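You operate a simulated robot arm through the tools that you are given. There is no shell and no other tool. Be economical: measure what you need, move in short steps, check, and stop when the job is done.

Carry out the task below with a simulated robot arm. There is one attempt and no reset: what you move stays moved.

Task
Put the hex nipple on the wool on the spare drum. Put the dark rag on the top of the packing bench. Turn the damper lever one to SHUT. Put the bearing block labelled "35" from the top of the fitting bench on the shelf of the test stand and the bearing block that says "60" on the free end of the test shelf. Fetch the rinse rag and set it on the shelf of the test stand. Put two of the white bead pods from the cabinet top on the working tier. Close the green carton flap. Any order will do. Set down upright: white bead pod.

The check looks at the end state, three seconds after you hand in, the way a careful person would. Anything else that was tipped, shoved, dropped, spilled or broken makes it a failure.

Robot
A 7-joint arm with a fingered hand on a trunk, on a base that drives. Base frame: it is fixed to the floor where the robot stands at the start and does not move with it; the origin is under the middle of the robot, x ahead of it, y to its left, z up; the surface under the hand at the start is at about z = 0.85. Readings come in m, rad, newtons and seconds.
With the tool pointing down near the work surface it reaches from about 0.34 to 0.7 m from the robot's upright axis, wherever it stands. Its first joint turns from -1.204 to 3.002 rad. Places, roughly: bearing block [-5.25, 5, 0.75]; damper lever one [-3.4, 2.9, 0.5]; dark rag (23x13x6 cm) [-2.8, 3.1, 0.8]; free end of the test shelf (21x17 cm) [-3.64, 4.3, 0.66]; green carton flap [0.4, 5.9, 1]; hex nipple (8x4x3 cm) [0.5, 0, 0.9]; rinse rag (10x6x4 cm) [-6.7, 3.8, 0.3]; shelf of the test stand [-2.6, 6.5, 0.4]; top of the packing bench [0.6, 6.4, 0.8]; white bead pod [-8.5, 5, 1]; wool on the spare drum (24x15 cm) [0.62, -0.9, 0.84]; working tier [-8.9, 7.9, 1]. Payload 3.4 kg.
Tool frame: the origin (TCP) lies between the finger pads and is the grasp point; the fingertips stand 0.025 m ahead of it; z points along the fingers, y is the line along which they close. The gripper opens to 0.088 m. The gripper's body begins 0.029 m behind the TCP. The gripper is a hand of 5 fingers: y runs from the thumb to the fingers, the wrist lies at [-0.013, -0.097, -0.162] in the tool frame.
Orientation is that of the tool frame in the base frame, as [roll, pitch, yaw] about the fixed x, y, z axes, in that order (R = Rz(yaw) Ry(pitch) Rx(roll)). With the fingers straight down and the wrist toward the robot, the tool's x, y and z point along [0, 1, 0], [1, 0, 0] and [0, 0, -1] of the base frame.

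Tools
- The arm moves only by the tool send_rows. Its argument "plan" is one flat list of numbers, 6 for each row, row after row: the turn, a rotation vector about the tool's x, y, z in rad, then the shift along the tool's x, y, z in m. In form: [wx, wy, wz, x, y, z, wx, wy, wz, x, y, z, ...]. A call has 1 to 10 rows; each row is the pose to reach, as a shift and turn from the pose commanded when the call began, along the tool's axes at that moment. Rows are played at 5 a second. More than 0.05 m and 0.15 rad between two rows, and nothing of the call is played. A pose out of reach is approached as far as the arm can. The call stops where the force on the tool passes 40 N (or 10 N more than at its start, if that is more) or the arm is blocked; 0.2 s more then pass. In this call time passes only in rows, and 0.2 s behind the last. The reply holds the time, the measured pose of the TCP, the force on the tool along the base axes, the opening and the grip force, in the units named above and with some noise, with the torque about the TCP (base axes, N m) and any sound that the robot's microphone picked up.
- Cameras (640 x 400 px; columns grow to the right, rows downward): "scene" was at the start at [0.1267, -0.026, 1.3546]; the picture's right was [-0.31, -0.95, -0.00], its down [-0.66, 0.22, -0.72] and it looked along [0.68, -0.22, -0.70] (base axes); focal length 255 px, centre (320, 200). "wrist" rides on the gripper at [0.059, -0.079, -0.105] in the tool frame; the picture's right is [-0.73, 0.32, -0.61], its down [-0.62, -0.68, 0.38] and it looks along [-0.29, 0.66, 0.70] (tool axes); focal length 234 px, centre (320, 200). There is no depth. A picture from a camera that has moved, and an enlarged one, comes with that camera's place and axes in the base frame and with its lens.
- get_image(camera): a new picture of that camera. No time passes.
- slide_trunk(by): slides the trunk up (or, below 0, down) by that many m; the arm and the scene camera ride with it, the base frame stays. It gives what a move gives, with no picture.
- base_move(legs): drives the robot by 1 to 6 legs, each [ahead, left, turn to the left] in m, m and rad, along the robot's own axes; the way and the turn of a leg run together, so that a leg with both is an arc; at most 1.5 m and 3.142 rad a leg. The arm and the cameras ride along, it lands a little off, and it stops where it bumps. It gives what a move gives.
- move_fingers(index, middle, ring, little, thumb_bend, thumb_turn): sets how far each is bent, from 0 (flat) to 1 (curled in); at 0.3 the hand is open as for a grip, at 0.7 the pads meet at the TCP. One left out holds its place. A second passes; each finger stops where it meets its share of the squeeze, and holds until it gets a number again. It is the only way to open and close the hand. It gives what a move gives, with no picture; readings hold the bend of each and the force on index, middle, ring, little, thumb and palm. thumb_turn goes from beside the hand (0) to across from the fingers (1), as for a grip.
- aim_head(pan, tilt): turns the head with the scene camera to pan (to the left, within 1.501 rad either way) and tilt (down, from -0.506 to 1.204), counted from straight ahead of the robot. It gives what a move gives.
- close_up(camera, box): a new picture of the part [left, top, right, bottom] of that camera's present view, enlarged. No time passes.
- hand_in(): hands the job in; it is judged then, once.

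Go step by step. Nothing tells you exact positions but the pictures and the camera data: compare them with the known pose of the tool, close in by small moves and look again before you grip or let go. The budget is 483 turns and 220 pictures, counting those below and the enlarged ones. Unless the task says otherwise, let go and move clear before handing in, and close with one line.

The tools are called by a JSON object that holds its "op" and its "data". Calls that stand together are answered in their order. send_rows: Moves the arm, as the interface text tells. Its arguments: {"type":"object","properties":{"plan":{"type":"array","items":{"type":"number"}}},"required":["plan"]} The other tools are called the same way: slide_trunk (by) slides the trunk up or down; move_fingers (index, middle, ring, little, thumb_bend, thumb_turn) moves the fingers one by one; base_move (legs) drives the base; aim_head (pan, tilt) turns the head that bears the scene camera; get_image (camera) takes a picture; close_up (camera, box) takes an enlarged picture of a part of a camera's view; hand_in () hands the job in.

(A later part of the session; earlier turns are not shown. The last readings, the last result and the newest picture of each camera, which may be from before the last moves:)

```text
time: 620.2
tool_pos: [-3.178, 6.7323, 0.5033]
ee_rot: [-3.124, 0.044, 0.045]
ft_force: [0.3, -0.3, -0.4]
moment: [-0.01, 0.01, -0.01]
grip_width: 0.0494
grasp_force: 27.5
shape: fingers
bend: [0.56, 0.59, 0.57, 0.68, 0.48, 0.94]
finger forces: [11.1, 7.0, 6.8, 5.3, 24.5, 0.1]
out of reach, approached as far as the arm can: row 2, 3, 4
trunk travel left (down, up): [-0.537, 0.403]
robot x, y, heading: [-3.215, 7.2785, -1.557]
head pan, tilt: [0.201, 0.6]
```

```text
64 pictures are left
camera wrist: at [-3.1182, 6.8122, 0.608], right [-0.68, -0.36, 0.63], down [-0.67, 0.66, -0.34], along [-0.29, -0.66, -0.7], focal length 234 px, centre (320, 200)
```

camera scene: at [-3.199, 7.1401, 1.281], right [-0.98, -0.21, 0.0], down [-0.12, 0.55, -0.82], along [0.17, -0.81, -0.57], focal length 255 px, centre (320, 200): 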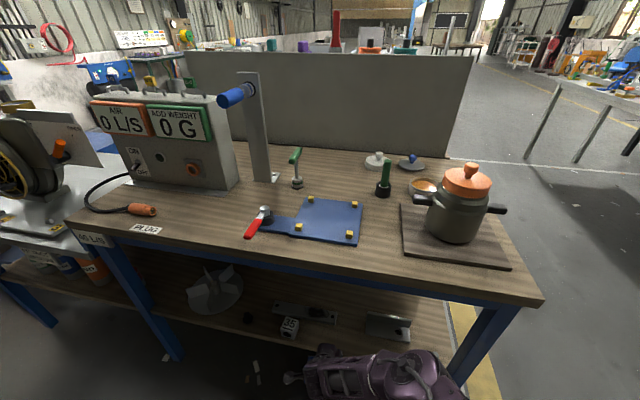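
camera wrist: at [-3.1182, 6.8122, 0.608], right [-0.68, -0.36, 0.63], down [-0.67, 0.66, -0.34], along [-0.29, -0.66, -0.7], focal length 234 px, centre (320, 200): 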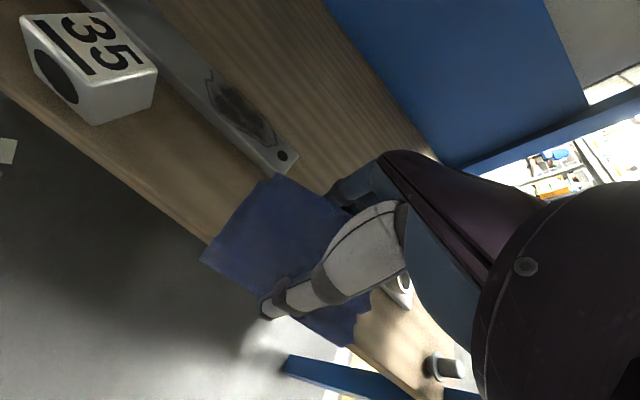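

{"op": "base_move", "data": {"legs": [[0.033, 0, 0]]}}

{"op": "slide_trunk", "data": {"by": -0.04}}

{"op": "get_image", "data": {"camera": "wrist"}}

```text
time: 621.1
tool_pos: [-3.1772, 6.6998, 0.5035]
ee_rot: [-3.121, 0.045, 0.041]
ft_force: [-0.2, -0.7, -0.1]
moment: [0.01, 0.03, -0.01]
grip_width: 0.0495
grasp_force: 27.5
shape: fingers
bend: [0.56, 0.59, 0.57, 0.68, 0.48, 0.94]
finger forces: [11.0, 7.0, 6.7, 5.4, 24.2, 0.0]
trunk travel left (down, up): [-0.537, 0.403]
robot x, y, heading: [-3.216, 7.2452, -1.559]
head pan, tilt: [0.201, 0.6]
```

```text
time: 621.9
tool_pos: [-3.1773, 6.6998, 0.4634]
ee_rot: [-3.124, 0.047, 0.042]
ft_force: [0.6, 0.8, -0.8]
moment: [0.0, -0.04, 0.01]
grip_width: 0.0492
grasp_force: 27.3
shape: fingers
bend: [0.56, 0.59, 0.57, 0.68, 0.48, 0.94]
finger forces: [11.2, 7.0, 6.7, 5.4, 24.3, 0.0]
trunk travel left (down, up): [-0.497, 0.443]
robot x, y, heading: [-3.2186, 7.2443, -1.563]
head pan, tilt: [0.201, 0.6]
```

```text
63 pictures are left
camera wrist: at [-3.118, 6.7791, 0.5679], right [-0.68, -0.36, 0.63], down [-0.67, 0.66, -0.34], along [-0.29, -0.66, -0.69], focal length 234 px, centre (320, 200)
```

wrist: 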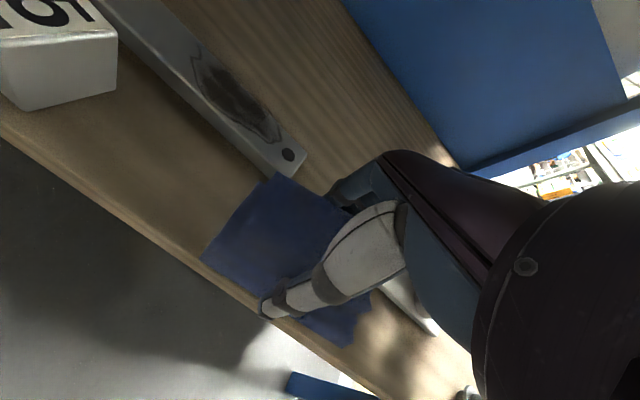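

{"op": "base_move", "data": {"legs": [[0.014, 0, 0]]}}

{"op": "slide_trunk", "data": {"by": -0.015}}

{"op": "get_image", "data": {"camera": "wrist"}}

```text
time: 622.7
tool_pos: [-3.1772, 6.6851, 0.4635]
ee_rot: [-3.123, 0.045, 0.041]
ft_force: [0.3, -0.1, -0.4]
moment: [-0.01, -0.02, -0.01]
grip_width: 0.0491
grasp_force: 27.3
shape: fingers
bend: [0.56, 0.59, 0.57, 0.68, 0.48, 0.94]
finger forces: [11.0, 6.9, 6.7, 5.3, 24.3, 0.0]
trunk travel left (down, up): [-0.497, 0.443]
robot x, y, heading: [-3.2143, 7.2331, -1.559]
head pan, tilt: [0.201, 0.6]
```

```text
time: 623.3
tool_pos: [-3.1776, 6.686, 0.4489]
ee_rot: [-3.123, 0.046, 0.043]
ft_force: [-0.7, 0.8, -0.6]
moment: [-0.05, 0.02, 0.02]
grip_width: 0.0491
grasp_force: 27.1
shape: fingers
bend: [0.56, 0.59, 0.57, 0.68, 0.48, 0.94]
finger forces: [11.1, 7.0, 6.7, 5.4, 24.3, 0.0]
trunk travel left (down, up): [-0.482, 0.458]
robot x, y, heading: [-3.2138, 7.2305, -1.561]
head pan, tilt: [0.201, 0.6]
```

```text
62 pictures are left
camera wrist: at [-3.1178, 6.7653, 0.5529], right [-0.68, -0.36, 0.63], down [-0.67, 0.66, -0.34], along [-0.29, -0.66, -0.69], focal length 234 px, centre (320, 200)
```

wrist: 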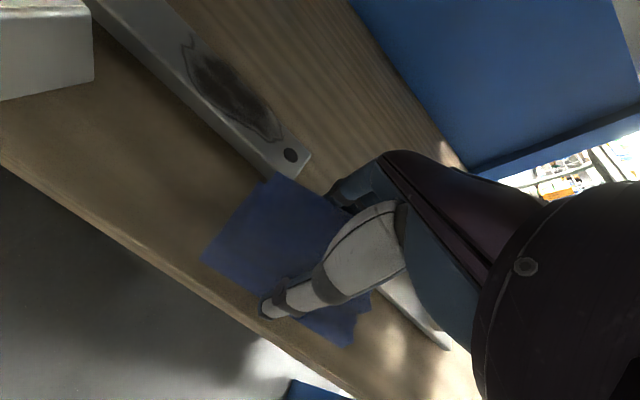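

Good position. Lower the last bit until contact.

{"op": "slide_trunk", "data": {"by": -0.008}}

{"op": "slide_trunk", "data": {"by": -0.006}}

```text
time: 623.9
tool_pos: [-3.177, 6.6848, 0.4414]
ee_rot: [-3.124, 0.046, 0.044]
ft_force: [-1.2, 1.1, 4.7]
moment: [-0.01, -0.18, 0.03]
grip_width: 0.0494
grasp_force: 28.8
shape: fingers
bend: [0.56, 0.59, 0.57, 0.68, 0.48, 0.94]
finger forces: [10.8, 7.0, 6.9, 5.6, 26.8, 0.1]
trunk travel left (down, up): [-0.474, 0.466]
robot x, y, heading: [-3.2191, 7.2306, -1.558]
head pan, tilt: [0.201, 0.6]
```

```text
time: 624.4
tool_pos: [-3.1773, 6.6851, 0.4364]
ee_rot: [-3.124, 0.046, 0.041]
ft_force: [-2.5, 0.9, 12.2]
moment: [-0.14, -0.46, 0.0]
grip_width: 0.0493
grasp_force: 30.6
shape: fingers
bend: [0.56, 0.59, 0.57, 0.67, 0.48, 0.96]
finger forces: [11.5, 7.6, 6.8, 6.8, 27.9, 0.0]
trunk travel left (down, up): [-0.468, 0.472]
robot x, y, heading: [-3.2151, 7.2335, -1.557]
head pan, tilt: [0.201, 0.6]
```

{"op": "move_fingers", "data": {"index": 0.46, "middle": 0.46, "ring": 0.46, "little": 0.5, "thumb_bend": 0.32}}

{"op": "slide_trunk", "data": {"by": 0.1}}

{"op": "get_image", "data": {"camera": "wrist"}}

```text
time: 625.4
tool_pos: [-3.1759, 6.6857, 0.435]
ee_rot: [-3.123, 0.045, 0.043]
ft_force: [-0.2, 0.9, 0.7]
moment: [0.01, -0.02, -0.02]
grip_width: 0.0657
grasp_force: 0.1
shape: fingers
bend: [0.46, 0.46, 0.46, 0.5, 0.32, 0.99]
finger forces: [0.1, 0.0, 0.1, 0.1, 0.2, 0.1]
trunk travel left (down, up): [-0.468, 0.472]
robot x, y, heading: [-3.2169, 7.229, -1.557]
head pan, tilt: [0.201, 0.6]
```

```text
time: 626.7
tool_pos: [-3.1761, 6.6863, 0.5359]
ee_rot: [-3.121, 0.046, 0.044]
ft_force: [0.4, -0.9, -0.3]
moment: [0.04, 0.0, -0.01]
grip_width: 0.0654
grasp_force: 0.1
shape: fingers
bend: [0.46, 0.46, 0.46, 0.5, 0.32, 0.99]
finger forces: [0.1, 0.1, 0.0, 0.0, 0.1, 0.0]
trunk travel left (down, up): [-0.568, 0.372]
robot x, y, heading: [-3.2176, 7.2288, -1.558]
head pan, tilt: [0.201, 0.6]
```

```text
61 pictures are left
camera wrist: at [-3.1179, 6.7651, 0.6389], right [-0.68, -0.36, 0.63], down [-0.67, 0.66, -0.34], along [-0.29, -0.66, -0.69], focal length 234 px, centre (320, 200)
```

wrist: 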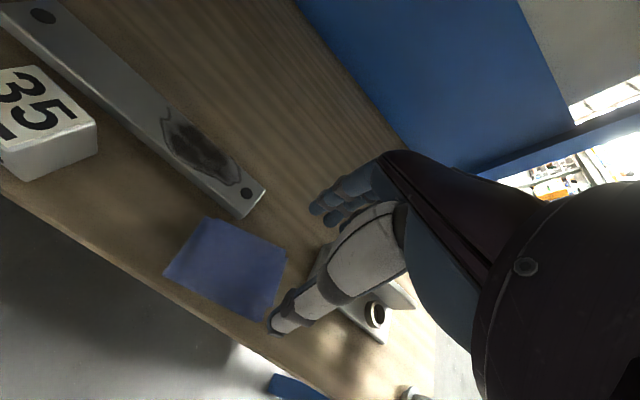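

Rag lies on the test-stand shelf. Last job: the bead pods in the west. Back off, raise, turn west and look.

{"op": "base_move", "data": {"legs": [[-0.3, 0, 0]]}}

{"op": "slide_trunk", "data": {"by": 0.3}}

{"op": "base_move", "data": {"legs": [[0, 0, -1.57], [1.4, 0, 0]]}}

{"op": "aim_head", "data": {"pan": 0.0, "tilt": 0.25}}

{"op": "get_image", "data": {"camera": "scene"}}

```text
time: 628.8
tool_pos: [-3.1811, 6.9885, 0.5349]
ee_rot: [-3.125, 0.045, 0.042]
ft_force: [0.1, 0.2, 0.4]
moment: [0.05, 0.01, 0.01]
grip_width: 0.0655
grasp_force: 0.0
shape: fingers
bend: [0.46, 0.46, 0.46, 0.5, 0.32, 0.99]
finger forces: [0.0, 0.1, 0.0, 0.1, 0.0, 0.0]
trunk travel left (down, up): [-0.568, 0.372]
robot x, y, heading: [-3.2228, 7.5296, -1.559]
head pan, tilt: [0.201, 0.6]
```

```text
time: 631.8
tool_pos: [-3.1813, 6.9887, 0.8353]
ee_rot: [-3.122, 0.046, 0.042]
ft_force: [-0.2, 0.0, 0.7]
moment: [0.0, -0.03, -0.01]
grip_width: 0.0655
grasp_force: 0.1
shape: fingers
bend: [0.46, 0.46, 0.46, 0.5, 0.32, 0.99]
finger forces: [0.0, 0.0, 0.1, 0.0, 0.0, 0.0]
trunk travel left (down, up): [-0.868, 0.072]
robot x, y, heading: [-3.2168, 7.5337, -1.557]
head pan, tilt: [0.201, 0.6]
```

```text
time: 642.5
tool_pos: [-5.1541, 7.4715, 0.8347]
ee_rot: [-3.124, 0.044, -1.527]
ft_force: [0.0, 0.2, -0.2]
moment: [0.0, 0.02, 0.01]
grip_width: 0.0656
grasp_force: 0.0
shape: fingers
bend: [0.46, 0.46, 0.46, 0.5, 0.32, 0.99]
finger forces: [0.0, 0.1, 0.0, 0.0, 0.0, 0.0]
trunk travel left (down, up): [-0.868, 0.072]
robot x, y, heading: [-4.6086, 7.5133, -3.123]
head pan, tilt: [0.201, 0.6]
```

```text
time: 643.4
tool_pos: [-5.1548, 7.4719, 0.8363]
ee_rot: [-3.121, 0.046, -1.526]
ft_force: [0.3, -0.5, -0.2]
moment: [0.03, 0.01, 0.01]
grip_width: 0.0656
grasp_force: 0.0
shape: fingers
bend: [0.46, 0.46, 0.46, 0.5, 0.32, 0.99]
finger forces: [0.1, 0.1, 0.0, 0.0, 0.0, 0.0]
trunk travel left (down, up): [-0.868, 0.072]
robot x, y, heading: [-4.6113, 7.5082, -3.128]
head pan, tilt: [0.0, 0.25]
```

```text
60 pictures are left
camera scene: at [-4.7541, 7.5091, 1.6443], right [-0.01, 1.0, 0.0], down [0.25, 0.0, -0.97], along [-0.97, -0.01, -0.25], focal length 255 px, centre (320, 200)
```

scene: 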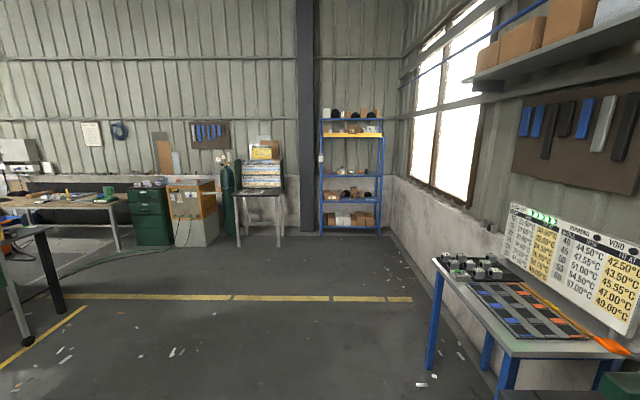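

The blue rack (working tier z ≈ 1.0) is ahead at about [-8.9, 7.9]; the green cabinet with the pods is to its left. Drive closer and look at the cabinet.

{"op": "base_move", "data": {"legs": [[1.4, 0, 0], [1.3, 0.5, 0]]}}

{"op": "aim_head", "data": {"pan": 0.75, "tilt": 0.35}}

{"op": "get_image", "data": {"camera": "scene"}}

```text
time: 656.9
tool_pos: [-7.8371, 6.9201, 0.8357]
ee_rot: [-3.121, 0.046, -1.523]
ft_force: [1.0, -0.3, 0.3]
moment: [0.02, -0.01, -0.05]
grip_width: 0.0657
grasp_force: 0.0
shape: fingers
bend: [0.46, 0.46, 0.46, 0.5, 0.32, 0.99]
finger forces: [0.1, 0.0, 0.1, 0.0, 0.1, 0.0]
trunk travel left (down, up): [-0.868, 0.072]
robot x, y, heading: [-7.2913, 6.9606, -3.128]
head pan, tilt: [0.0, 0.25]
```

```text
time: 658.0
tool_pos: [-7.8379, 6.9195, 0.8345]
ee_rot: [-3.122, 0.045, -1.521]
ft_force: [-0.3, 0.8, -0.6]
moment: [-0.02, -0.04, 0.0]
grip_width: 0.0657
grasp_force: 0.0
shape: fingers
bend: [0.46, 0.46, 0.46, 0.5, 0.32, 0.99]
finger forces: [0.0, 0.0, 0.0, 0.1, 0.0, 0.0]
trunk travel left (down, up): [-0.868, 0.072]
robot x, y, heading: [-7.292, 6.9662, -3.126]
head pan, tilt: [0.75, 0.351]
```

```text
59 pictures are left
camera scene: at [-7.4113, 6.8965, 1.6349], right [-0.69, 0.72, 0.0], down [0.25, 0.24, -0.94], along [-0.68, -0.65, -0.34], focal length 255 px, centre (320, 200)
```

scene: 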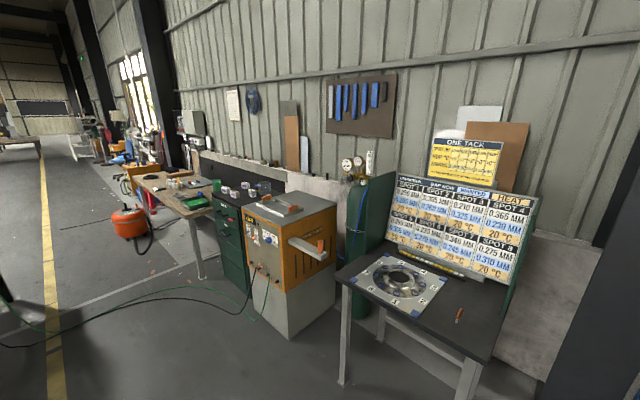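

{"op": "close_up", "data": {"camera": "scene", "box": [160, 150, 340, 262]}}

```text
3.56 times, centred on (250, 206) of scene
camera zoom: at [-7.4113, 6.8965, 1.6349], right [-0.69, 0.72, 0.0], down [0.25, 0.24, -0.94], along [-0.68, -0.65, -0.34], focal length 906 px, centre (569, 179)
```

zoom: 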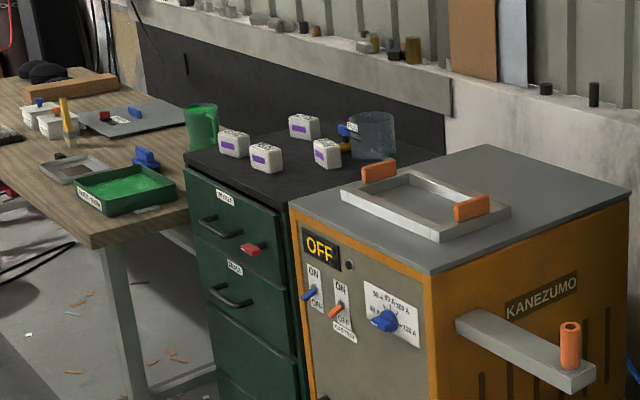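

Four white pods stand on the green cabinet; the two front ones are near [-8.35, 5.05] and [-8.36, 4.89]. I raise the hand and drive to about [-7.8, 5.22], clear of the floor cable.

{"op": "send_rows", "data": {"plan": [0, 0, 0, 0, -0.01, -0.045, 0, 0, 0, 0, -0.02, -0.09, 0, 0, 0, 0, -0.03, -0.135, 0, 0, 0, 0, -0.04, -0.18, 0, 0, 0, 0, -0.05, -0.225, 0, 0, 0, 0, -0.06, -0.27, 0, 0, 0, 0, -0.07, -0.315, 0, 0, 0, 0, -0.08, -0.36]}}

{"op": "base_move", "data": {"legs": [[0, 1.2, 0], [0, 0.54, -0.015], [0.35, 0, 0]]}}

{"op": "aim_head", "data": {"pan": 0.2, "tilt": 0.6}}

{"op": "get_image", "data": {"camera": "scene"}}

```text
time: 659.8
tool_pos: [-7.7626, 6.9085, 1.1957]
ee_rot: [-3.122, 0.045, -1.525]
ft_force: [0.0, 0.5, 0.6]
moment: [0.02, 0.03, -0.04]
grip_width: 0.0654
grasp_force: 0.0
shape: fingers
bend: [0.46, 0.46, 0.46, 0.5, 0.32, 0.99]
finger forces: [0.0, 0.1, 0.1, 0.0, 0.0, 0.0]
out of reach, approached as far as the arm can: row 1, 2
trunk travel left (down, up): [-0.868, 0.072]
robot x, y, heading: [-7.2946, 6.9668, -3.126]
head pan, tilt: [0.75, 0.351]
```

```text
time: 670.4
tool_pos: [-8.0931, 5.186, 1.1964]
ee_rot: [-3.121, 0.045, -1.54]
ft_force: [-0.9, 0.5, 0.3]
moment: [-0.01, -0.02, 0.01]
grip_width: 0.0652
grasp_force: 0.0
shape: fingers
bend: [0.46, 0.46, 0.46, 0.5, 0.32, 0.99]
finger forces: [0.0, 0.0, 0.0, 0.0, 0.1, 0.1]
trunk travel left (down, up): [-0.868, 0.072]
robot x, y, heading: [-7.6255, 5.2328, 3.142]
head pan, tilt: [0.75, 0.351]
```

```text
time: 671.4
tool_pos: [-8.0948, 5.1859, 1.1952]
ee_rot: [-3.123, 0.045, -1.541]
ft_force: [-0.5, -0.3, -0.2]
moment: [0.0, 0.01, 0.0]
grip_width: 0.0651
grasp_force: 0.0
shape: fingers
bend: [0.46, 0.46, 0.46, 0.5, 0.32, 0.99]
finger forces: [0.0, 0.0, 0.1, 0.1, 0.0, 0.0]
trunk travel left (down, up): [-0.868, 0.072]
robot x, y, heading: [-7.6219, 5.2325, 3.14]
head pan, tilt: [0.201, 0.6]
```

```text
57 pictures are left
camera scene: at [-7.7602, 5.2149, 1.6122], right [-0.2, 0.98, 0.0], down [0.55, 0.11, -0.83], along [-0.81, -0.16, -0.56], focal length 255 px, centre (320, 200)
```

scene: 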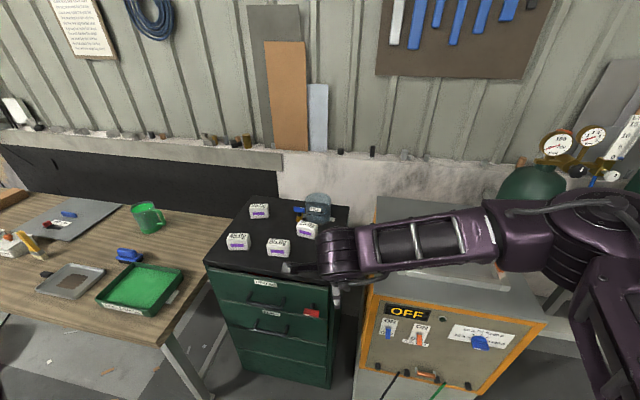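

{"op": "base_move", "data": {"legs": [[0.25, 0.02, 0]]}}

{"op": "close_up", "data": {"camera": "scene", "box": [160, 180, 360, 305]}}

{"op": "get_image", "data": {"camera": "wrist"}}

```text
time: 673.2
tool_pos: [-8.3426, 5.1672, 1.1963]
ee_rot: [-3.125, 0.045, -1.543]
ft_force: [-0.8, 0.0, -0.3]
moment: [0.0, -0.03, 0.0]
grip_width: 0.0655
grasp_force: 0.1
shape: fingers
bend: [0.46, 0.46, 0.46, 0.5, 0.32, 0.99]
finger forces: [0.1, 0.0, 0.0, 0.0, 0.1, 0.0]
trunk travel left (down, up): [-0.868, 0.072]
robot x, y, heading: [-7.8666, 5.2132, 3.14]
head pan, tilt: [0.201, 0.6]
```

```text
3.20 times, centred on (260, 242) of scene
camera zoom: at [-8.0086, 5.1955, 1.6122], right [-0.2, 0.98, 0.0], down [0.55, 0.11, -0.83], along [-0.81, -0.16, -0.56], focal length 815 px, centre (512, 64)
```

zoom: 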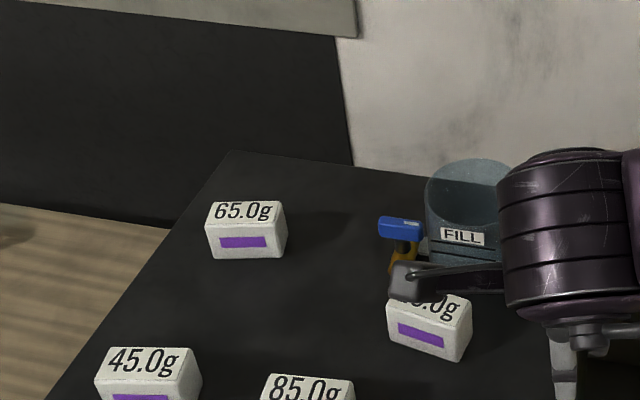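

```text
55 pictures are left
camera wrist: at [-8.2646, 5.1058, 1.2996], right [-0.35, 0.69, 0.63], down [0.67, 0.66, -0.34], along [-0.65, 0.3, -0.69], focal length 234 px, centre (320, 200)
```

wrist: 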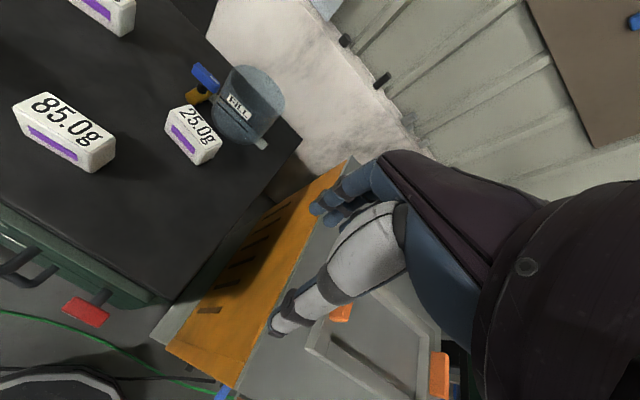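

Pods: "85.0g" at about [-8.405, 4.92] and "25.0g" at about [-8.515, 5.0], long axis along y. I'll take 85 first: move over it with fingers open.

{"op": "send_rows", "data": {"plan": [-0.017, 0.045, 0, 0.049, 0.01, 0, -0.017, 0.045, 0, 0.098, 0.02, 0, -0.017, 0.045, 0, 0.147, 0.03, 0, -0.017, 0.045, 0, 0.196, 0.05, 0, -0.017, 0.045, 0, 0.24, 0.069, 0]}}

{"op": "move_fingers", "data": {"index": 0.3, "middle": 0.3, "ring": 0.3, "little": 0.3, "thumb_bend": 0.3}}

{"op": "slide_trunk", "data": {"by": -0.15}}

{"op": "get_image", "data": {"camera": "wrist"}}

```text
refused: row 4 steps farther than a row can; nothing moved
```

```text
time: 674.2
tool_pos: [-8.3425, 5.1662, 1.1951]
ee_rot: [-3.12, 0.044, -1.543]
ft_force: [-0.8, -0.3, 0.4]
moment: [0.01, -0.01, -0.01]
grip_width: 0.0844
grasp_force: 0.1
shape: fingers
bend: [0.3, 0.3, 0.3, 0.3, 0.3, 0.99]
finger forces: [0.0, 0.0, 0.1, 0.0, 0.0, 0.1]
trunk travel left (down, up): [-0.868, 0.072]
robot x, y, heading: [-7.8706, 5.214, 3.136]
head pan, tilt: [0.201, 0.6]
```

```text
time: 675.9
tool_pos: [-8.3431, 5.1673, 1.0445]
ee_rot: [-3.121, 0.045, -1.541]
ft_force: [0.2, 0.3, -0.5]
moment: [-0.02, 0.03, -0.01]
grip_width: 0.0843
grasp_force: 0.0
shape: fingers
bend: [0.3, 0.3, 0.3, 0.3, 0.3, 0.99]
finger forces: [0.1, 0.1, 0.0, 0.0, 0.1, 0.1]
trunk travel left (down, up): [-0.718, 0.222]
robot x, y, heading: [-7.8683, 5.215, 3.136]
head pan, tilt: [0.201, 0.6]
```

```text
54 pictures are left
camera wrist: at [-8.2656, 5.1058, 1.1493], right [-0.35, 0.69, 0.63], down [0.67, 0.66, -0.34], along [-0.65, 0.3, -0.69], focal length 234 px, centre (320, 200)
```

wrist: 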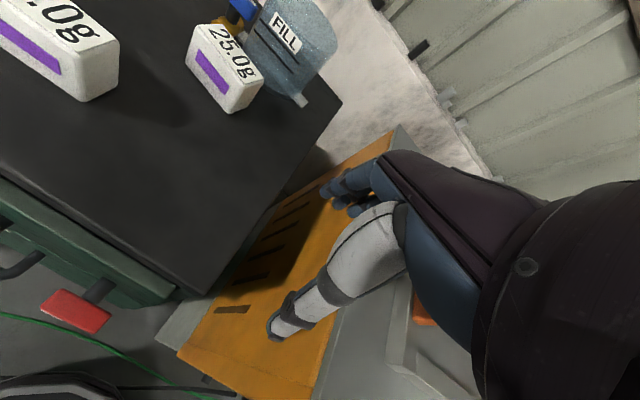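

{"op": "send_rows", "data": {"plan": [-0.017, 0.045, 0, 0.03, 0, -0.03, -0.017, 0.045, 0, 0.07, 0.01, -0.05, -0.017, 0.045, 0, 0.115, 0.02, -0.05, -0.017, 0.045, 0, 0.16, 0.035, -0.05, -0.017, 0.045, 0, 0.205, 0.05, -0.05, -0.017, 0.045, 0, 0.242, 0.067, -0.04]}}

{"op": "get_image", "data": {"camera": "wrist"}}

```text
time: 677.3
tool_pos: [-8.3846, 4.9705, 1.0862]
ee_rot: [-3.138, -0.002, -1.541]
ft_force: [-0.5, -0.3, -0.9]
moment: [-0.01, -0.01, -0.01]
grip_width: 0.0844
grasp_force: 0.0
shape: fingers
bend: [0.3, 0.3, 0.3, 0.3, 0.3, 0.99]
finger forces: [0.1, 0.0, 0.1, 0.1, 0.0, 0.1]
out of reach, approached as far as the arm can: row 5, 6
trunk travel left (down, up): [-0.718, 0.222]
robot x, y, heading: [-7.8743, 5.2146, 3.143]
head pan, tilt: [0.201, 0.6]
```

```text
53 pictures are left
camera wrist: at [-8.3057, 4.9137, 1.192], right [-0.35, 0.72, 0.61], down [0.66, 0.64, -0.38], along [-0.66, 0.27, -0.7], focal length 234 px, centre (320, 200)
```

wrist: 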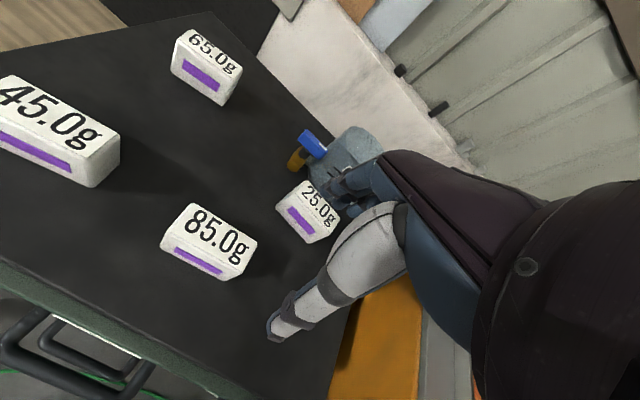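

{"op": "base_move", "data": {"legs": [[0.012, 0.05, 0]]}}

{"op": "send_rows", "data": {"plan": [0, 0, 0, 0, 0, 0.03, 0, 0, 0, 0, 0, 0.06, 0, 0, 0, 0, 0, 0.08]}}

{"op": "get_image", "data": {"camera": "wrist"}}

```text
time: 678.3
tool_pos: [-8.3974, 4.9199, 1.0867]
ee_rot: [-3.141, -0.001, -1.544]
ft_force: [-0.3, 0.4, -0.6]
moment: [0.0, 0.03, -0.02]
grip_width: 0.0841
grasp_force: 0.0
shape: fingers
bend: [0.3, 0.3, 0.3, 0.3, 0.3, 0.99]
finger forces: [0.1, 0.0, 0.0, 0.1, 0.0, 0.1]
trunk travel left (down, up): [-0.718, 0.222]
robot x, y, heading: [-7.8835, 5.164, 3.139]
head pan, tilt: [0.201, 0.6]
```

```text
time: 679.1
tool_pos: [-8.3959, 4.9193, 1.0062]
ee_rot: [-3.141, 0.001, -1.542]
ft_force: [1.0, -0.6, 0.5]
moment: [0.02, -0.02, 0.01]
grip_width: 0.0848
grasp_force: 0.1
shape: fingers
bend: [0.3, 0.3, 0.3, 0.3, 0.3, 0.99]
finger forces: [0.0, 0.1, 0.1, 0.1, 0.1, 0.1]
trunk travel left (down, up): [-0.718, 0.222]
robot x, y, heading: [-7.885, 5.1623, 3.138]
head pan, tilt: [0.201, 0.6]
```

```text
52 pictures are left
camera wrist: at [-8.3181, 4.8639, 1.1117], right [-0.34, 0.72, 0.61], down [0.66, 0.64, -0.38], along [-0.66, 0.27, -0.7], focal length 234 px, centre (320, 200)
```

wrist: 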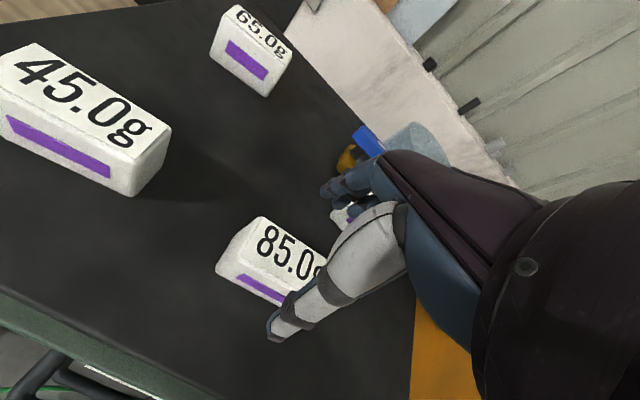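

{"op": "move_fingers", "data": {"index": 0.36, "middle": 0.36, "ring": 0.36, "little": 0.36, "thumb_bend": 0.36}}

{"op": "send_rows", "data": {"plan": [0, 0, 0, 0.003, 0.005, 0.025, 0, 0, 0, 0.003, 0.005, 0.045, 0, 0, 0, 0.003, 0.005, 0.06]}}

{"op": "get_image", "data": {"camera": "wrist"}}

```text
time: 680.1
tool_pos: [-8.3972, 4.9192, 1.007]
ee_rot: [-3.139, -0.001, -1.543]
ft_force: [0.1, 0.0, 0.3]
moment: [-0.01, 0.01, 0.01]
grip_width: 0.0728
grasp_force: 0.1
shape: fingers
bend: [0.36, 0.36, 0.36, 0.36, 0.36, 0.99]
finger forces: [0.0, 0.0, 0.0, 0.1, 0.0, 0.0]
trunk travel left (down, up): [-0.718, 0.222]
robot x, y, heading: [-7.8815, 5.1607, 3.142]
head pan, tilt: [0.201, 0.6]
```

```text
time: 680.9
tool_pos: [-8.4052, 4.9222, 0.9459]
ee_rot: [-3.142, 0.0, -1.541]
ft_force: [-0.8, 0.0, 0.3]
moment: [0.01, 0.01, -0.03]
grip_width: 0.0725
grasp_force: 0.1
shape: fingers
bend: [0.36, 0.36, 0.36, 0.36, 0.36, 0.99]
finger forces: [0.0, 0.0, 0.1, 0.0, 0.0, 0.0]
out of reach, approached as far as the arm can: row 3
trunk travel left (down, up): [-0.718, 0.222]
robot x, y, heading: [-7.8896, 5.1634, 3.137]
head pan, tilt: [0.201, 0.6]
```

```text
51 pictures are left
camera wrist: at [-8.3257, 4.8669, 1.0503], right [-0.34, 0.72, 0.61], down [0.66, 0.64, -0.38], along [-0.66, 0.27, -0.7], focal length 234 px, centre (320, 200)
```

wrist: 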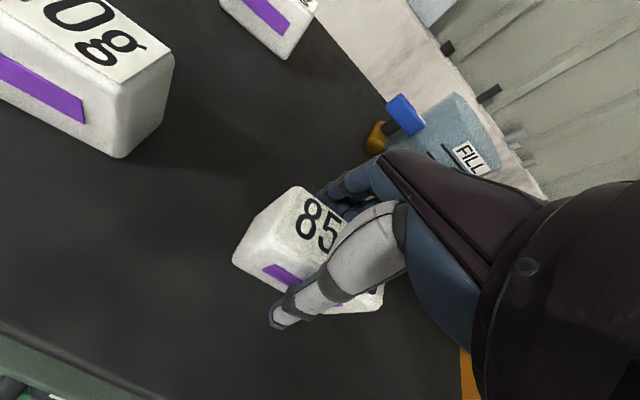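

{"op": "slide_trunk", "data": {"by": -0.018}}

{"op": "move_fingers", "data": {"index": 0.7, "middle": 0.7, "ring": 0.7, "little": 0.7, "thumb_bend": 0.7}}

```text
time: 681.5
tool_pos: [-8.4034, 4.9236, 0.9277]
ee_rot: [-3.14, 0.0, -1.543]
ft_force: [1.8, 1.0, 2.9]
moment: [0.02, 0.07, 0.01]
grip_width: 0.0727
grasp_force: 1.1
shape: fingers
bend: [0.36, 0.36, 0.36, 0.36, 0.35, 0.99]
finger forces: [0.0, 1.7, 0.0, 0.0, 1.2, 0.0]
trunk travel left (down, up): [-0.7, 0.24]
robot x, y, heading: [-7.8838, 5.1613, 3.137]
head pan, tilt: [0.201, 0.6]
```

```text
time: 682.5
tool_pos: [-8.4043, 4.9236, 0.9284]
ee_rot: [3.14, -0.002, -1.543]
ft_force: [-7.1, -1.4, 17.8]
moment: [0.2, 0.51, 0.1]
grip_width: 0.0332
grasp_force: 28.4
shape: fingers
bend: [0.57, 0.6, 0.62, 0.65, 0.56, 0.96]
finger forces: [7.9, 18.7, 5.1, 4.2, 20.7, 0.1]
trunk travel left (down, up): [-0.7, 0.24]
robot x, y, heading: [-7.8828, 5.1644, 3.138]
head pan, tilt: [0.201, 0.6]
```

{"op": "slide_trunk", "data": {"by": 0.15}}

{"op": "get_image", "data": {"camera": "wrist"}}

```text
time: 684.3
tool_pos: [-8.4054, 4.9222, 1.0764]
ee_rot: [-3.141, 0.0, -1.542]
ft_force: [0.0, -0.1, -1.5]
moment: [0.02, 0.05, -0.03]
grip_width: 0.0333
grasp_force: 19.4
shape: fingers
bend: [0.58, 0.63, 0.64, 0.67, 0.56, 0.95]
finger forces: [7.6, 5.3, 3.6, 2.5, 19.2, 0.1]
trunk travel left (down, up): [-0.85, 0.09]
robot x, y, heading: [-7.8845, 5.1699, 3.14]
head pan, tilt: [0.201, 0.6]
```

```text
50 pictures are left
camera wrist: at [-8.3257, 4.8665, 1.1822], right [-0.34, 0.72, 0.61], down [0.66, 0.64, -0.38], along [-0.66, 0.27, -0.7], focal length 234 px, centre (320, 200)
```

wrist: 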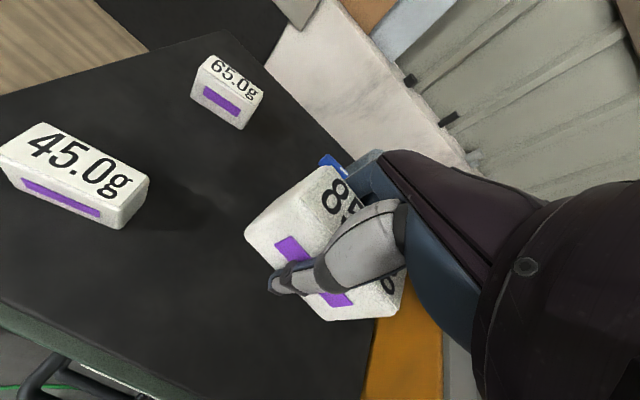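

{"op": "send_rows", "data": {"plan": [0, 0, 0, 0, 0, -0.03, 0, 0, 0, 0, -0.02, -0.06, 0, 0, 0, -0.02, -0.04, -0.09, 0, 0, 0, -0.05, -0.05, -0.1]}}

{"op": "base_move", "data": {"legs": [[-0.35, 0, 0]]}}

{"op": "close_up", "data": {"camera": "scene", "box": [200, 140, 400, 265]}}

```text
time: 685.3
tool_pos: [-8.3559, 4.9769, 1.1785]
ee_rot: [-3.138, -0.002, -1.542]
ft_force: [0.0, 0.5, -3.2]
moment: [-0.05, 0.02, 0.02]
grip_width: 0.0331
grasp_force: 19.2
shape: fingers
bend: [0.58, 0.63, 0.64, 0.67, 0.56, 0.95]
finger forces: [7.7, 5.3, 3.5, 2.5, 19.0, 0.0]
trunk travel left (down, up): [-0.85, 0.09]
robot x, y, heading: [-7.8805, 5.1648, 3.141]
head pan, tilt: [0.201, 0.6]
```

```text
time: 687.5
tool_pos: [-8.0064, 4.9751, 1.1777]
ee_rot: [-3.138, 0.0, -1.546]
ft_force: [0.1, 0.4, -2.9]
moment: [-0.01, 0.0, -0.01]
grip_width: 0.033
grasp_force: 19.3
shape: fingers
bend: [0.58, 0.63, 0.64, 0.67, 0.56, 0.95]
finger forces: [7.6, 5.3, 3.5, 2.5, 19.0, 0.0]
trunk travel left (down, up): [-0.85, 0.09]
robot x, y, heading: [-7.5346, 5.1663, 3.14]
head pan, tilt: [0.201, 0.6]
```

```text
3.20 times, centred on (300, 202) of scene
camera zoom: at [-7.6739, 5.1449, 1.594], right [-0.19, 0.98, 0.0], down [0.55, 0.11, -0.82], along [-0.81, -0.16, -0.57], focal length 815 px, centre (384, 192)
```

zoom: 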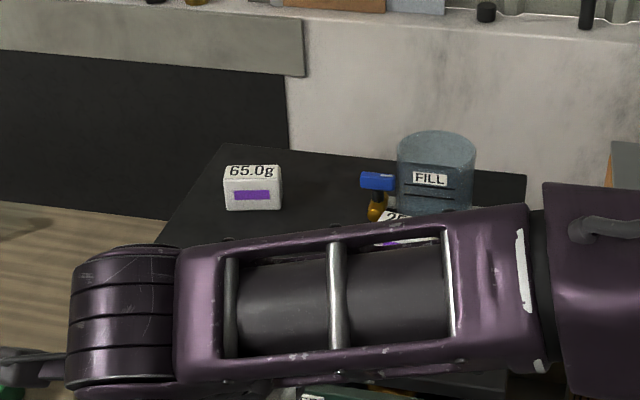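

{"op": "base_move", "data": {"legs": [[0, -1.4, 0], [0, -1.25, 0]]}}

{"op": "aim_head", "data": {"pan": 0.2, "tilt": 0.35}}

{"op": "get_image", "data": {"camera": "scene"}}

{"op": "get_image", "data": {"camera": "wrist"}}

```text
time: 700.5
tool_pos: [-7.9422, 7.6422, 1.1782]
ee_rot: [-3.14, 0.0, -1.574]
ft_force: [0.3, 0.1, -2.2]
moment: [-0.01, 0.03, 0.01]
grip_width: 0.0332
grasp_force: 19.2
shape: fingers
bend: [0.58, 0.63, 0.64, 0.67, 0.56, 0.95]
finger forces: [7.8, 5.3, 3.5, 2.4, 19.0, 0.1]
trunk travel left (down, up): [-0.85, 0.09]
robot x, y, heading: [-7.466, 7.8173, 3.104]
head pan, tilt: [0.201, 0.6]
```

```text
time: 701.2
tool_pos: [-7.9422, 7.6423, 1.1778]
ee_rot: [-3.141, -0.002, -1.575]
ft_force: [0.5, 0.6, -2.3]
moment: [-0.01, 0.03, -0.01]
grip_width: 0.0334
grasp_force: 18.8
shape: fingers
bend: [0.58, 0.63, 0.64, 0.67, 0.56, 0.95]
finger forces: [7.7, 5.2, 3.4, 2.4, 19.0, 0.0]
trunk travel left (down, up): [-0.85, 0.09]
robot x, y, heading: [-7.4648, 7.8161, 3.103]
head pan, tilt: [0.201, 0.351]
```

```text
48 pictures are left
camera scene: at [-7.609, 7.8019, 1.6168], right [-0.17, 0.99, 0.0], down [0.34, 0.06, -0.94], along [-0.93, -0.16, -0.34], focal length 255 px, centre (320, 200)
```

scene: 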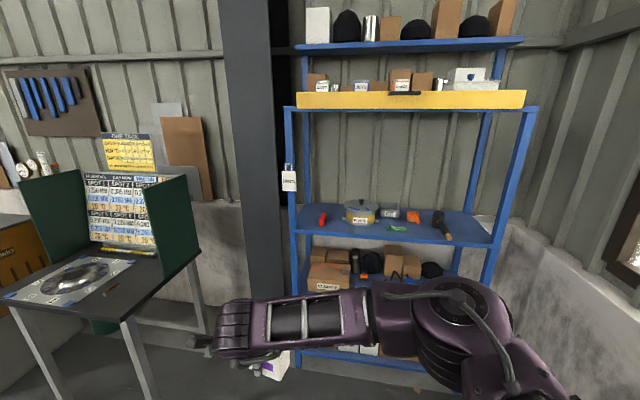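

```text
47 pictures are left
camera wrist: at [-7.8651, 7.5833, 1.2829], right [-0.32, 0.73, 0.61], down [0.68, 0.62, -0.38], along [-0.65, 0.29, -0.7], focal length 234 px, centre (320, 200)
```

wrist: 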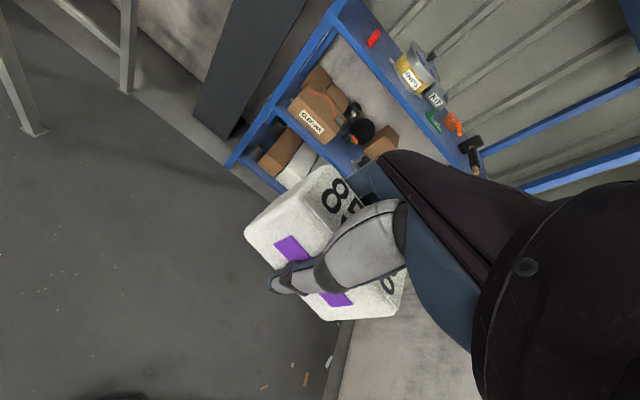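

{"op": "close_up", "data": {"camera": "wrist", "box": [220, 140, 420, 340]}}

```text
2.00 times, centred on (320, 240) of wrist
camera zoom: at [-7.8651, 7.5833, 1.2829], right [-0.32, 0.73, 0.61], down [0.68, 0.62, -0.38], along [-0.65, 0.29, -0.7], focal length 468 px, centre (320, 120)
```

zoom: 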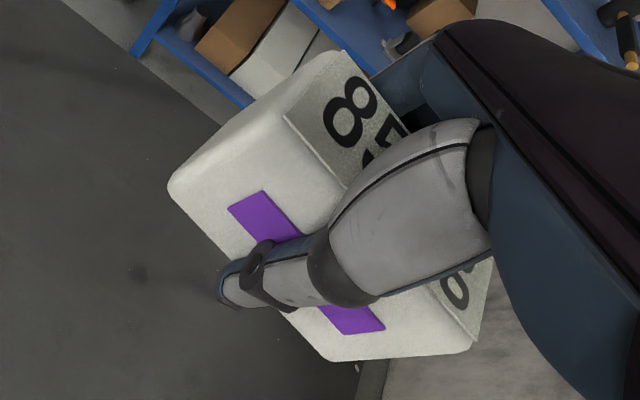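

The pod is upright in the hand (only yawed slightly). The working tier's front strip (x −8.79…−8.93, y 7.6–7.95) is free. Drive in.

{"op": "base_move", "data": {"legs": [[0.8, 0, 0.035]]}}

{"op": "aim_head", "data": {"pan": 0.25, "tilt": 0.75}}

{"op": "get_image", "data": {"camera": "scene"}}

{"op": "get_image", "data": {"camera": "wrist"}}

```text
time: 705.5
tool_pos: [-8.7417, 7.6433, 1.177]
ee_rot: [-3.14, 0.001, -1.544]
ft_force: [-0.2, -0.7, -1.9]
moment: [-0.03, 0.01, 0.01]
grip_width: 0.0334
grasp_force: 19.3
shape: fingers
bend: [0.58, 0.63, 0.64, 0.67, 0.56, 0.95]
finger forces: [7.7, 5.2, 3.5, 2.4, 19.0, 0.1]
trunk travel left (down, up): [-0.85, 0.09]
robot x, y, heading: [-8.2681, 7.8307, 3.135]
head pan, tilt: [0.201, 0.351]
```

```text
time: 706.4
tool_pos: [-8.7415, 7.643, 1.1771]
ee_rot: [-3.14, -0.001, -1.543]
ft_force: [-0.8, -0.7, -2.0]
moment: [-0.02, -0.01, 0.04]
grip_width: 0.0334
grasp_force: 18.3
shape: fingers
bend: [0.58, 0.63, 0.64, 0.67, 0.56, 0.95]
finger forces: [7.8, 5.2, 3.5, 2.4, 18.9, 0.0]
trunk travel left (down, up): [-0.85, 0.09]
robot x, y, heading: [-8.2671, 7.8266, 3.135]
head pan, tilt: [0.25, 0.75]
```

```text
45 pictures are left
camera scene: at [-8.4028, 7.8104, 1.5813], right [-0.24, 0.97, 0.0], down [0.66, 0.17, -0.73], along [-0.71, -0.18, -0.68], focal length 255 px, centre (320, 200)
```

scene: 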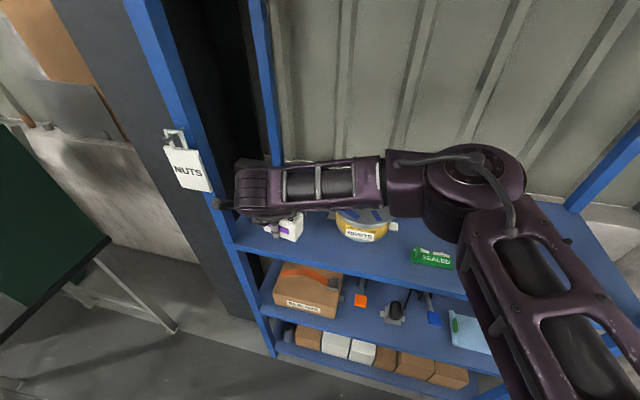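

```text
44 pictures are left
camera wrist: at [-8.663, 7.5859, 1.2829], right [-0.34, 0.72, 0.61], down [0.66, 0.64, -0.38], along [-0.66, 0.27, -0.7], focal length 234 px, centre (320, 200)
```

wrist: 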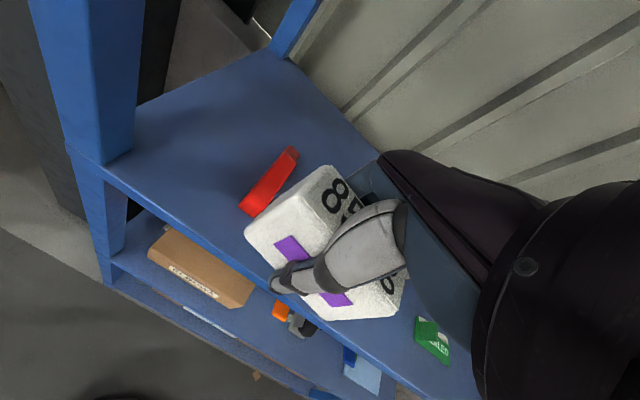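

Tier surface estimated z ≈ 1.06, front edge x ≈ −8.665. I'll set the pod at about [-8.73, 7.68].

{"op": "send_rows", "data": {"plan": [0, 0, 0, -0.037, -0.012, 0, 0, 0, 0, -0.037, -0.012, 0.03, 0, 0, 0, -0.037, -0.012, 0.055]}}

{"op": "get_image", "data": {"camera": "wrist"}}

{"op": "close_up", "data": {"camera": "scene", "box": [200, 140, 440, 290]}}

```text
time: 707.2
tool_pos: [-8.7313, 7.6802, 1.1223]
ee_rot: [-3.138, -0.001, -1.543]
ft_force: [0.0, 0.0, -3.2]
moment: [0.01, 0.02, -0.02]
grip_width: 0.0331
grasp_force: 19.0
shape: fingers
bend: [0.58, 0.63, 0.64, 0.67, 0.56, 0.95]
finger forces: [7.6, 5.2, 3.6, 2.4, 18.8, 0.0]
trunk travel left (down, up): [-0.85, 0.09]
robot x, y, heading: [-8.2718, 7.8315, 3.142]
head pan, tilt: [0.25, 0.75]
```

```text
43 pictures are left
camera wrist: at [-8.652, 7.6225, 1.2275], right [-0.34, 0.72, 0.61], down [0.67, 0.64, -0.38], along [-0.66, 0.27, -0.7], focal length 234 px, centre (320, 200)
```

wrist: 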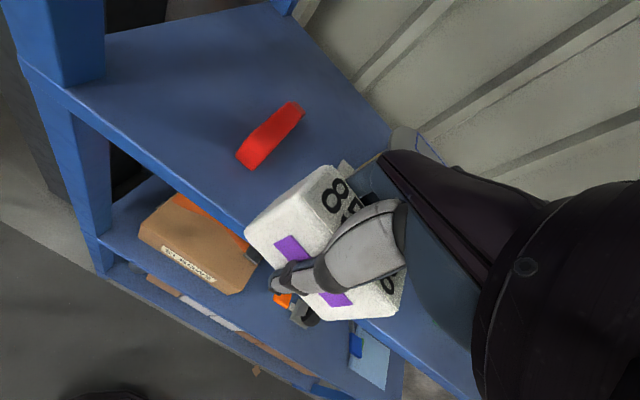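

```text
2.67 times, centred on (320, 215) of scene
camera zoom: at [-8.4032, 7.8095, 1.5812], right [-0.24, 0.97, 0.0], down [0.66, 0.17, -0.73], along [-0.71, -0.18, -0.68], focal length 679 px, centre (320, 160)
```

zoom: 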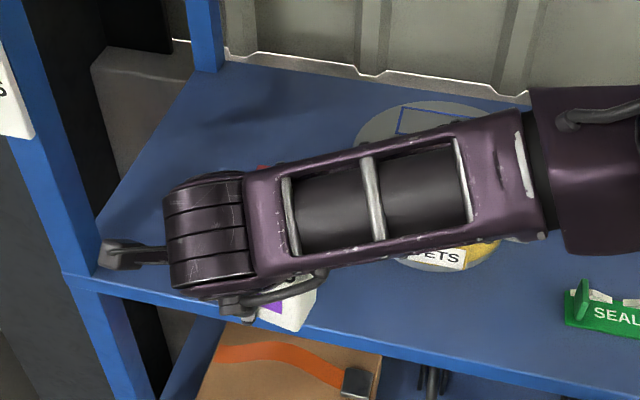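

The front edge is actually near x ≈ −8.75 (z ≈ 1.02), so move 8.5 cm further in before lowering.

{"op": "send_rows", "data": {"plan": [0, 0, 0, 0, 0.03, 0, 0, 0, 0, 0, 0.06, 0, 0, 0, 0, 0, 0.085, 0, 0, 0, 0, 0, 0.085, 0.03, 0, 0, 0, 0, 0.085, 0.05]}}

{"op": "get_image", "data": {"camera": "wrist"}}

```text
time: 708.4
tool_pos: [-8.8165, 7.6768, 1.0716]
ee_rot: [-3.139, 0.001, -1.543]
ft_force: [-0.4, 0.3, -2.4]
moment: [0.0, 0.02, 0.0]
grip_width: 0.0334
grasp_force: 18.4
shape: fingers
bend: [0.58, 0.63, 0.64, 0.67, 0.56, 0.95]
finger forces: [7.8, 5.1, 3.4, 2.2, 18.6, 0.0]
trunk travel left (down, up): [-0.85, 0.09]
robot x, y, heading: [-8.2733, 7.8279, 3.133]
head pan, tilt: [0.25, 0.75]
```

```text
41 pictures are left
camera wrist: at [-8.7367, 7.6207, 1.1773], right [-0.34, 0.72, 0.61], down [0.66, 0.64, -0.38], along [-0.66, 0.27, -0.7], focal length 234 px, centre (320, 200)
```

wrist: 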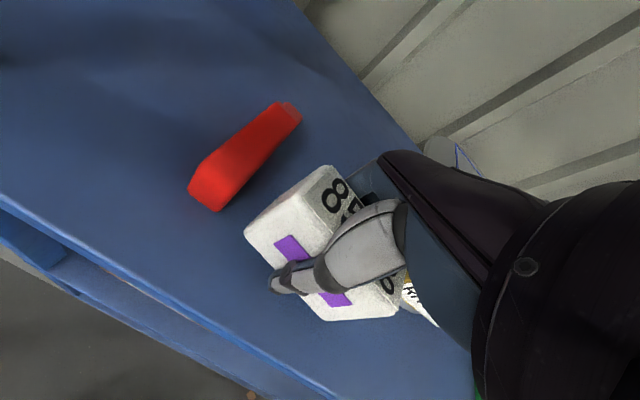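

{"op": "send_rows", "data": {"plan": [0, 0, 0, 0, 0, 0.006, 0, 0, 0, 0, 0, 0.012, 0, 0, 0, 0, 0, 0.018, 0, 0, 0, 0, 0, 0.024]}}

```text
time: 709.4
tool_pos: [-8.8156, 7.6762, 1.0506]
ee_rot: [3.14, 0.0, -1.542]
ft_force: [-2.0, -0.9, 3.7]
moment: [0.26, 0.14, 0.02]
grip_width: 0.0333
grasp_force: 20.0
shape: fingers
bend: [0.58, 0.63, 0.64, 0.67, 0.56, 0.95]
finger forces: [7.4, 5.7, 4.4, 3.3, 20.4, 0.1]
trunk travel left (down, up): [-0.85, 0.09]
robot x, y, heading: [-8.2678, 7.8311, 3.139]
head pan, tilt: [0.25, 0.75]
```

{"op": "send_rows", "data": {"plan": [0, 0, 0, 0, 0, 0.002]}}

{"op": "move_fingers", "data": {"index": 0.45, "middle": 0.48, "ring": 0.48, "little": 0.5, "thumb_bend": 0.4}}

{"op": "get_image", "data": {"camera": "wrist"}}

```text
time: 709.8
tool_pos: [-8.8154, 7.6771, 1.0492]
ee_rot: [3.138, 0.0, -1.542]
ft_force: [-3.3, -2.8, 16.7]
moment: [0.39, 0.29, 0.04]
grip_width: 0.0332
grasp_force: 24.1
shape: fingers
bend: [0.58, 0.63, 0.64, 0.68, 0.56, 0.95]
finger forces: [7.5, 10.5, 4.7, 3.3, 21.8, 0.0]
trunk travel left (down, up): [-0.85, 0.09]
robot x, y, heading: [-8.2723, 7.8294, 3.141]
head pan, tilt: [0.25, 0.75]
```

```text
time: 710.8
tool_pos: [-8.8136, 7.6768, 1.0472]
ee_rot: [3.141, 0.0, -1.543]
ft_force: [3.1, -1.1, 7.7]
moment: [0.01, 0.1, -0.03]
grip_width: 0.0573
grasp_force: 3.9
shape: fingers
bend: [0.46, 0.52, 0.48, 0.5, 0.4, 0.99]
finger forces: [0.6, 6.3, 0.0, 0.0, 1.0, 0.0]
trunk travel left (down, up): [-0.85, 0.09]
robot x, y, heading: [-8.2718, 7.8305, 3.143]
head pan, tilt: [0.25, 0.75]
```

```text
40 pictures are left
camera wrist: at [-8.7342, 7.6211, 1.1526], right [-0.34, 0.72, 0.61], down [0.66, 0.64, -0.38], along [-0.66, 0.27, -0.7], focal length 234 px, centre (320, 200)
```

wrist: 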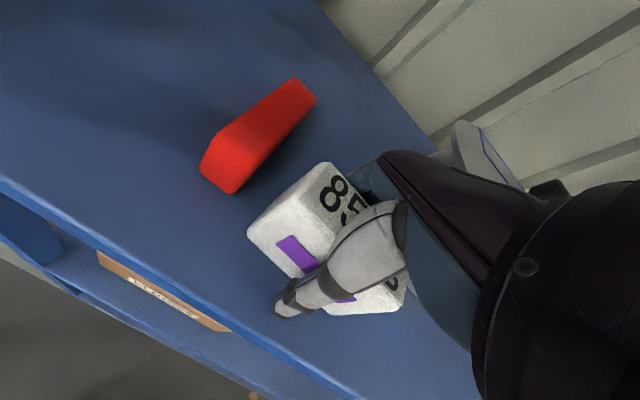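

{"op": "send_rows", "data": {"plan": [0, 0, 0, 0, 0, -0.005]}}

{"op": "move_fingers", "data": {"index": 0.42, "middle": 0.42, "ring": 0.44, "little": 0.46, "thumb_bend": 0.35}}

{"op": "send_rows", "data": {"plan": [0, 0, 0, 0, 0, -0.02, 0, 0, 0, 0, 0, -0.05, 0, 0, 0, 0, 0, -0.08]}}

{"op": "get_image", "data": {"camera": "wrist"}}

```text
time: 711.2
tool_pos: [-8.8164, 7.6772, 1.0506]
ee_rot: [-3.138, -0.001, -1.545]
ft_force: [1.1, 0.1, 0.1]
moment: [0.01, -0.01, -0.01]
grip_width: 0.0581
grasp_force: 0.3
shape: fingers
bend: [0.45, 0.48, 0.48, 0.5, 0.4, 0.99]
finger forces: [0.1, 0.0, 0.0, 0.1, 0.5, 0.1]
trunk travel left (down, up): [-0.85, 0.09]
robot x, y, heading: [-8.2731, 7.8286, 3.138]
head pan, tilt: [0.25, 0.75]
```

```text
time: 712.2
tool_pos: [-8.817, 7.6779, 1.0509]
ee_rot: [-3.14, 0.0, -1.543]
ft_force: [-0.4, 0.4, 0.1]
moment: [0.0, 0.0, 0.03]
grip_width: 0.0659
grasp_force: 0.1
shape: fingers
bend: [0.42, 0.42, 0.44, 0.46, 0.35, 0.99]
finger forces: [0.0, 0.1, 0.1, 0.2, 0.0, 0.1]
trunk travel left (down, up): [-0.85, 0.09]
robot x, y, heading: [-8.2736, 7.8294, 3.141]
head pan, tilt: [0.25, 0.75]
```

```text
time: 713.0
tool_pos: [-8.8161, 7.679, 1.1317]
ee_rot: [-3.139, 0.001, -1.544]
ft_force: [-0.2, 0.7, 0.5]
moment: [0.0, -0.02, 0.02]
grip_width: 0.0662
grasp_force: 0.1
shape: fingers
bend: [0.42, 0.42, 0.44, 0.46, 0.35, 0.99]
finger forces: [0.0, 0.1, 0.0, 0.0, 0.0, 0.0]
trunk travel left (down, up): [-0.85, 0.09]
robot x, y, heading: [-8.2705, 7.8264, 3.139]
head pan, tilt: [0.25, 0.75]
```

```text
39 pictures are left
camera wrist: at [-8.7365, 7.6212, 1.2369], right [-0.34, 0.72, 0.61], down [0.67, 0.64, -0.38], along [-0.66, 0.27, -0.7], focal length 234 px, centre (320, 200)
```

wrist: 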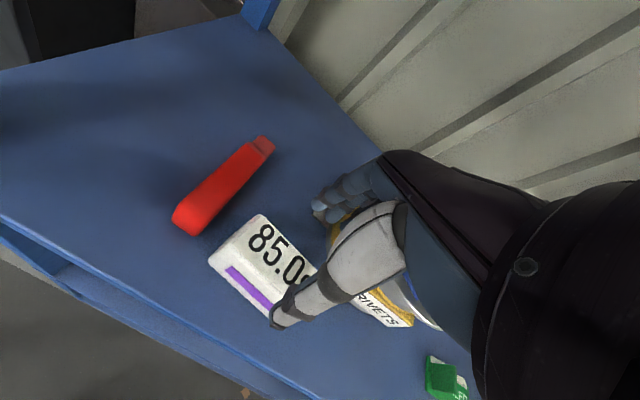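

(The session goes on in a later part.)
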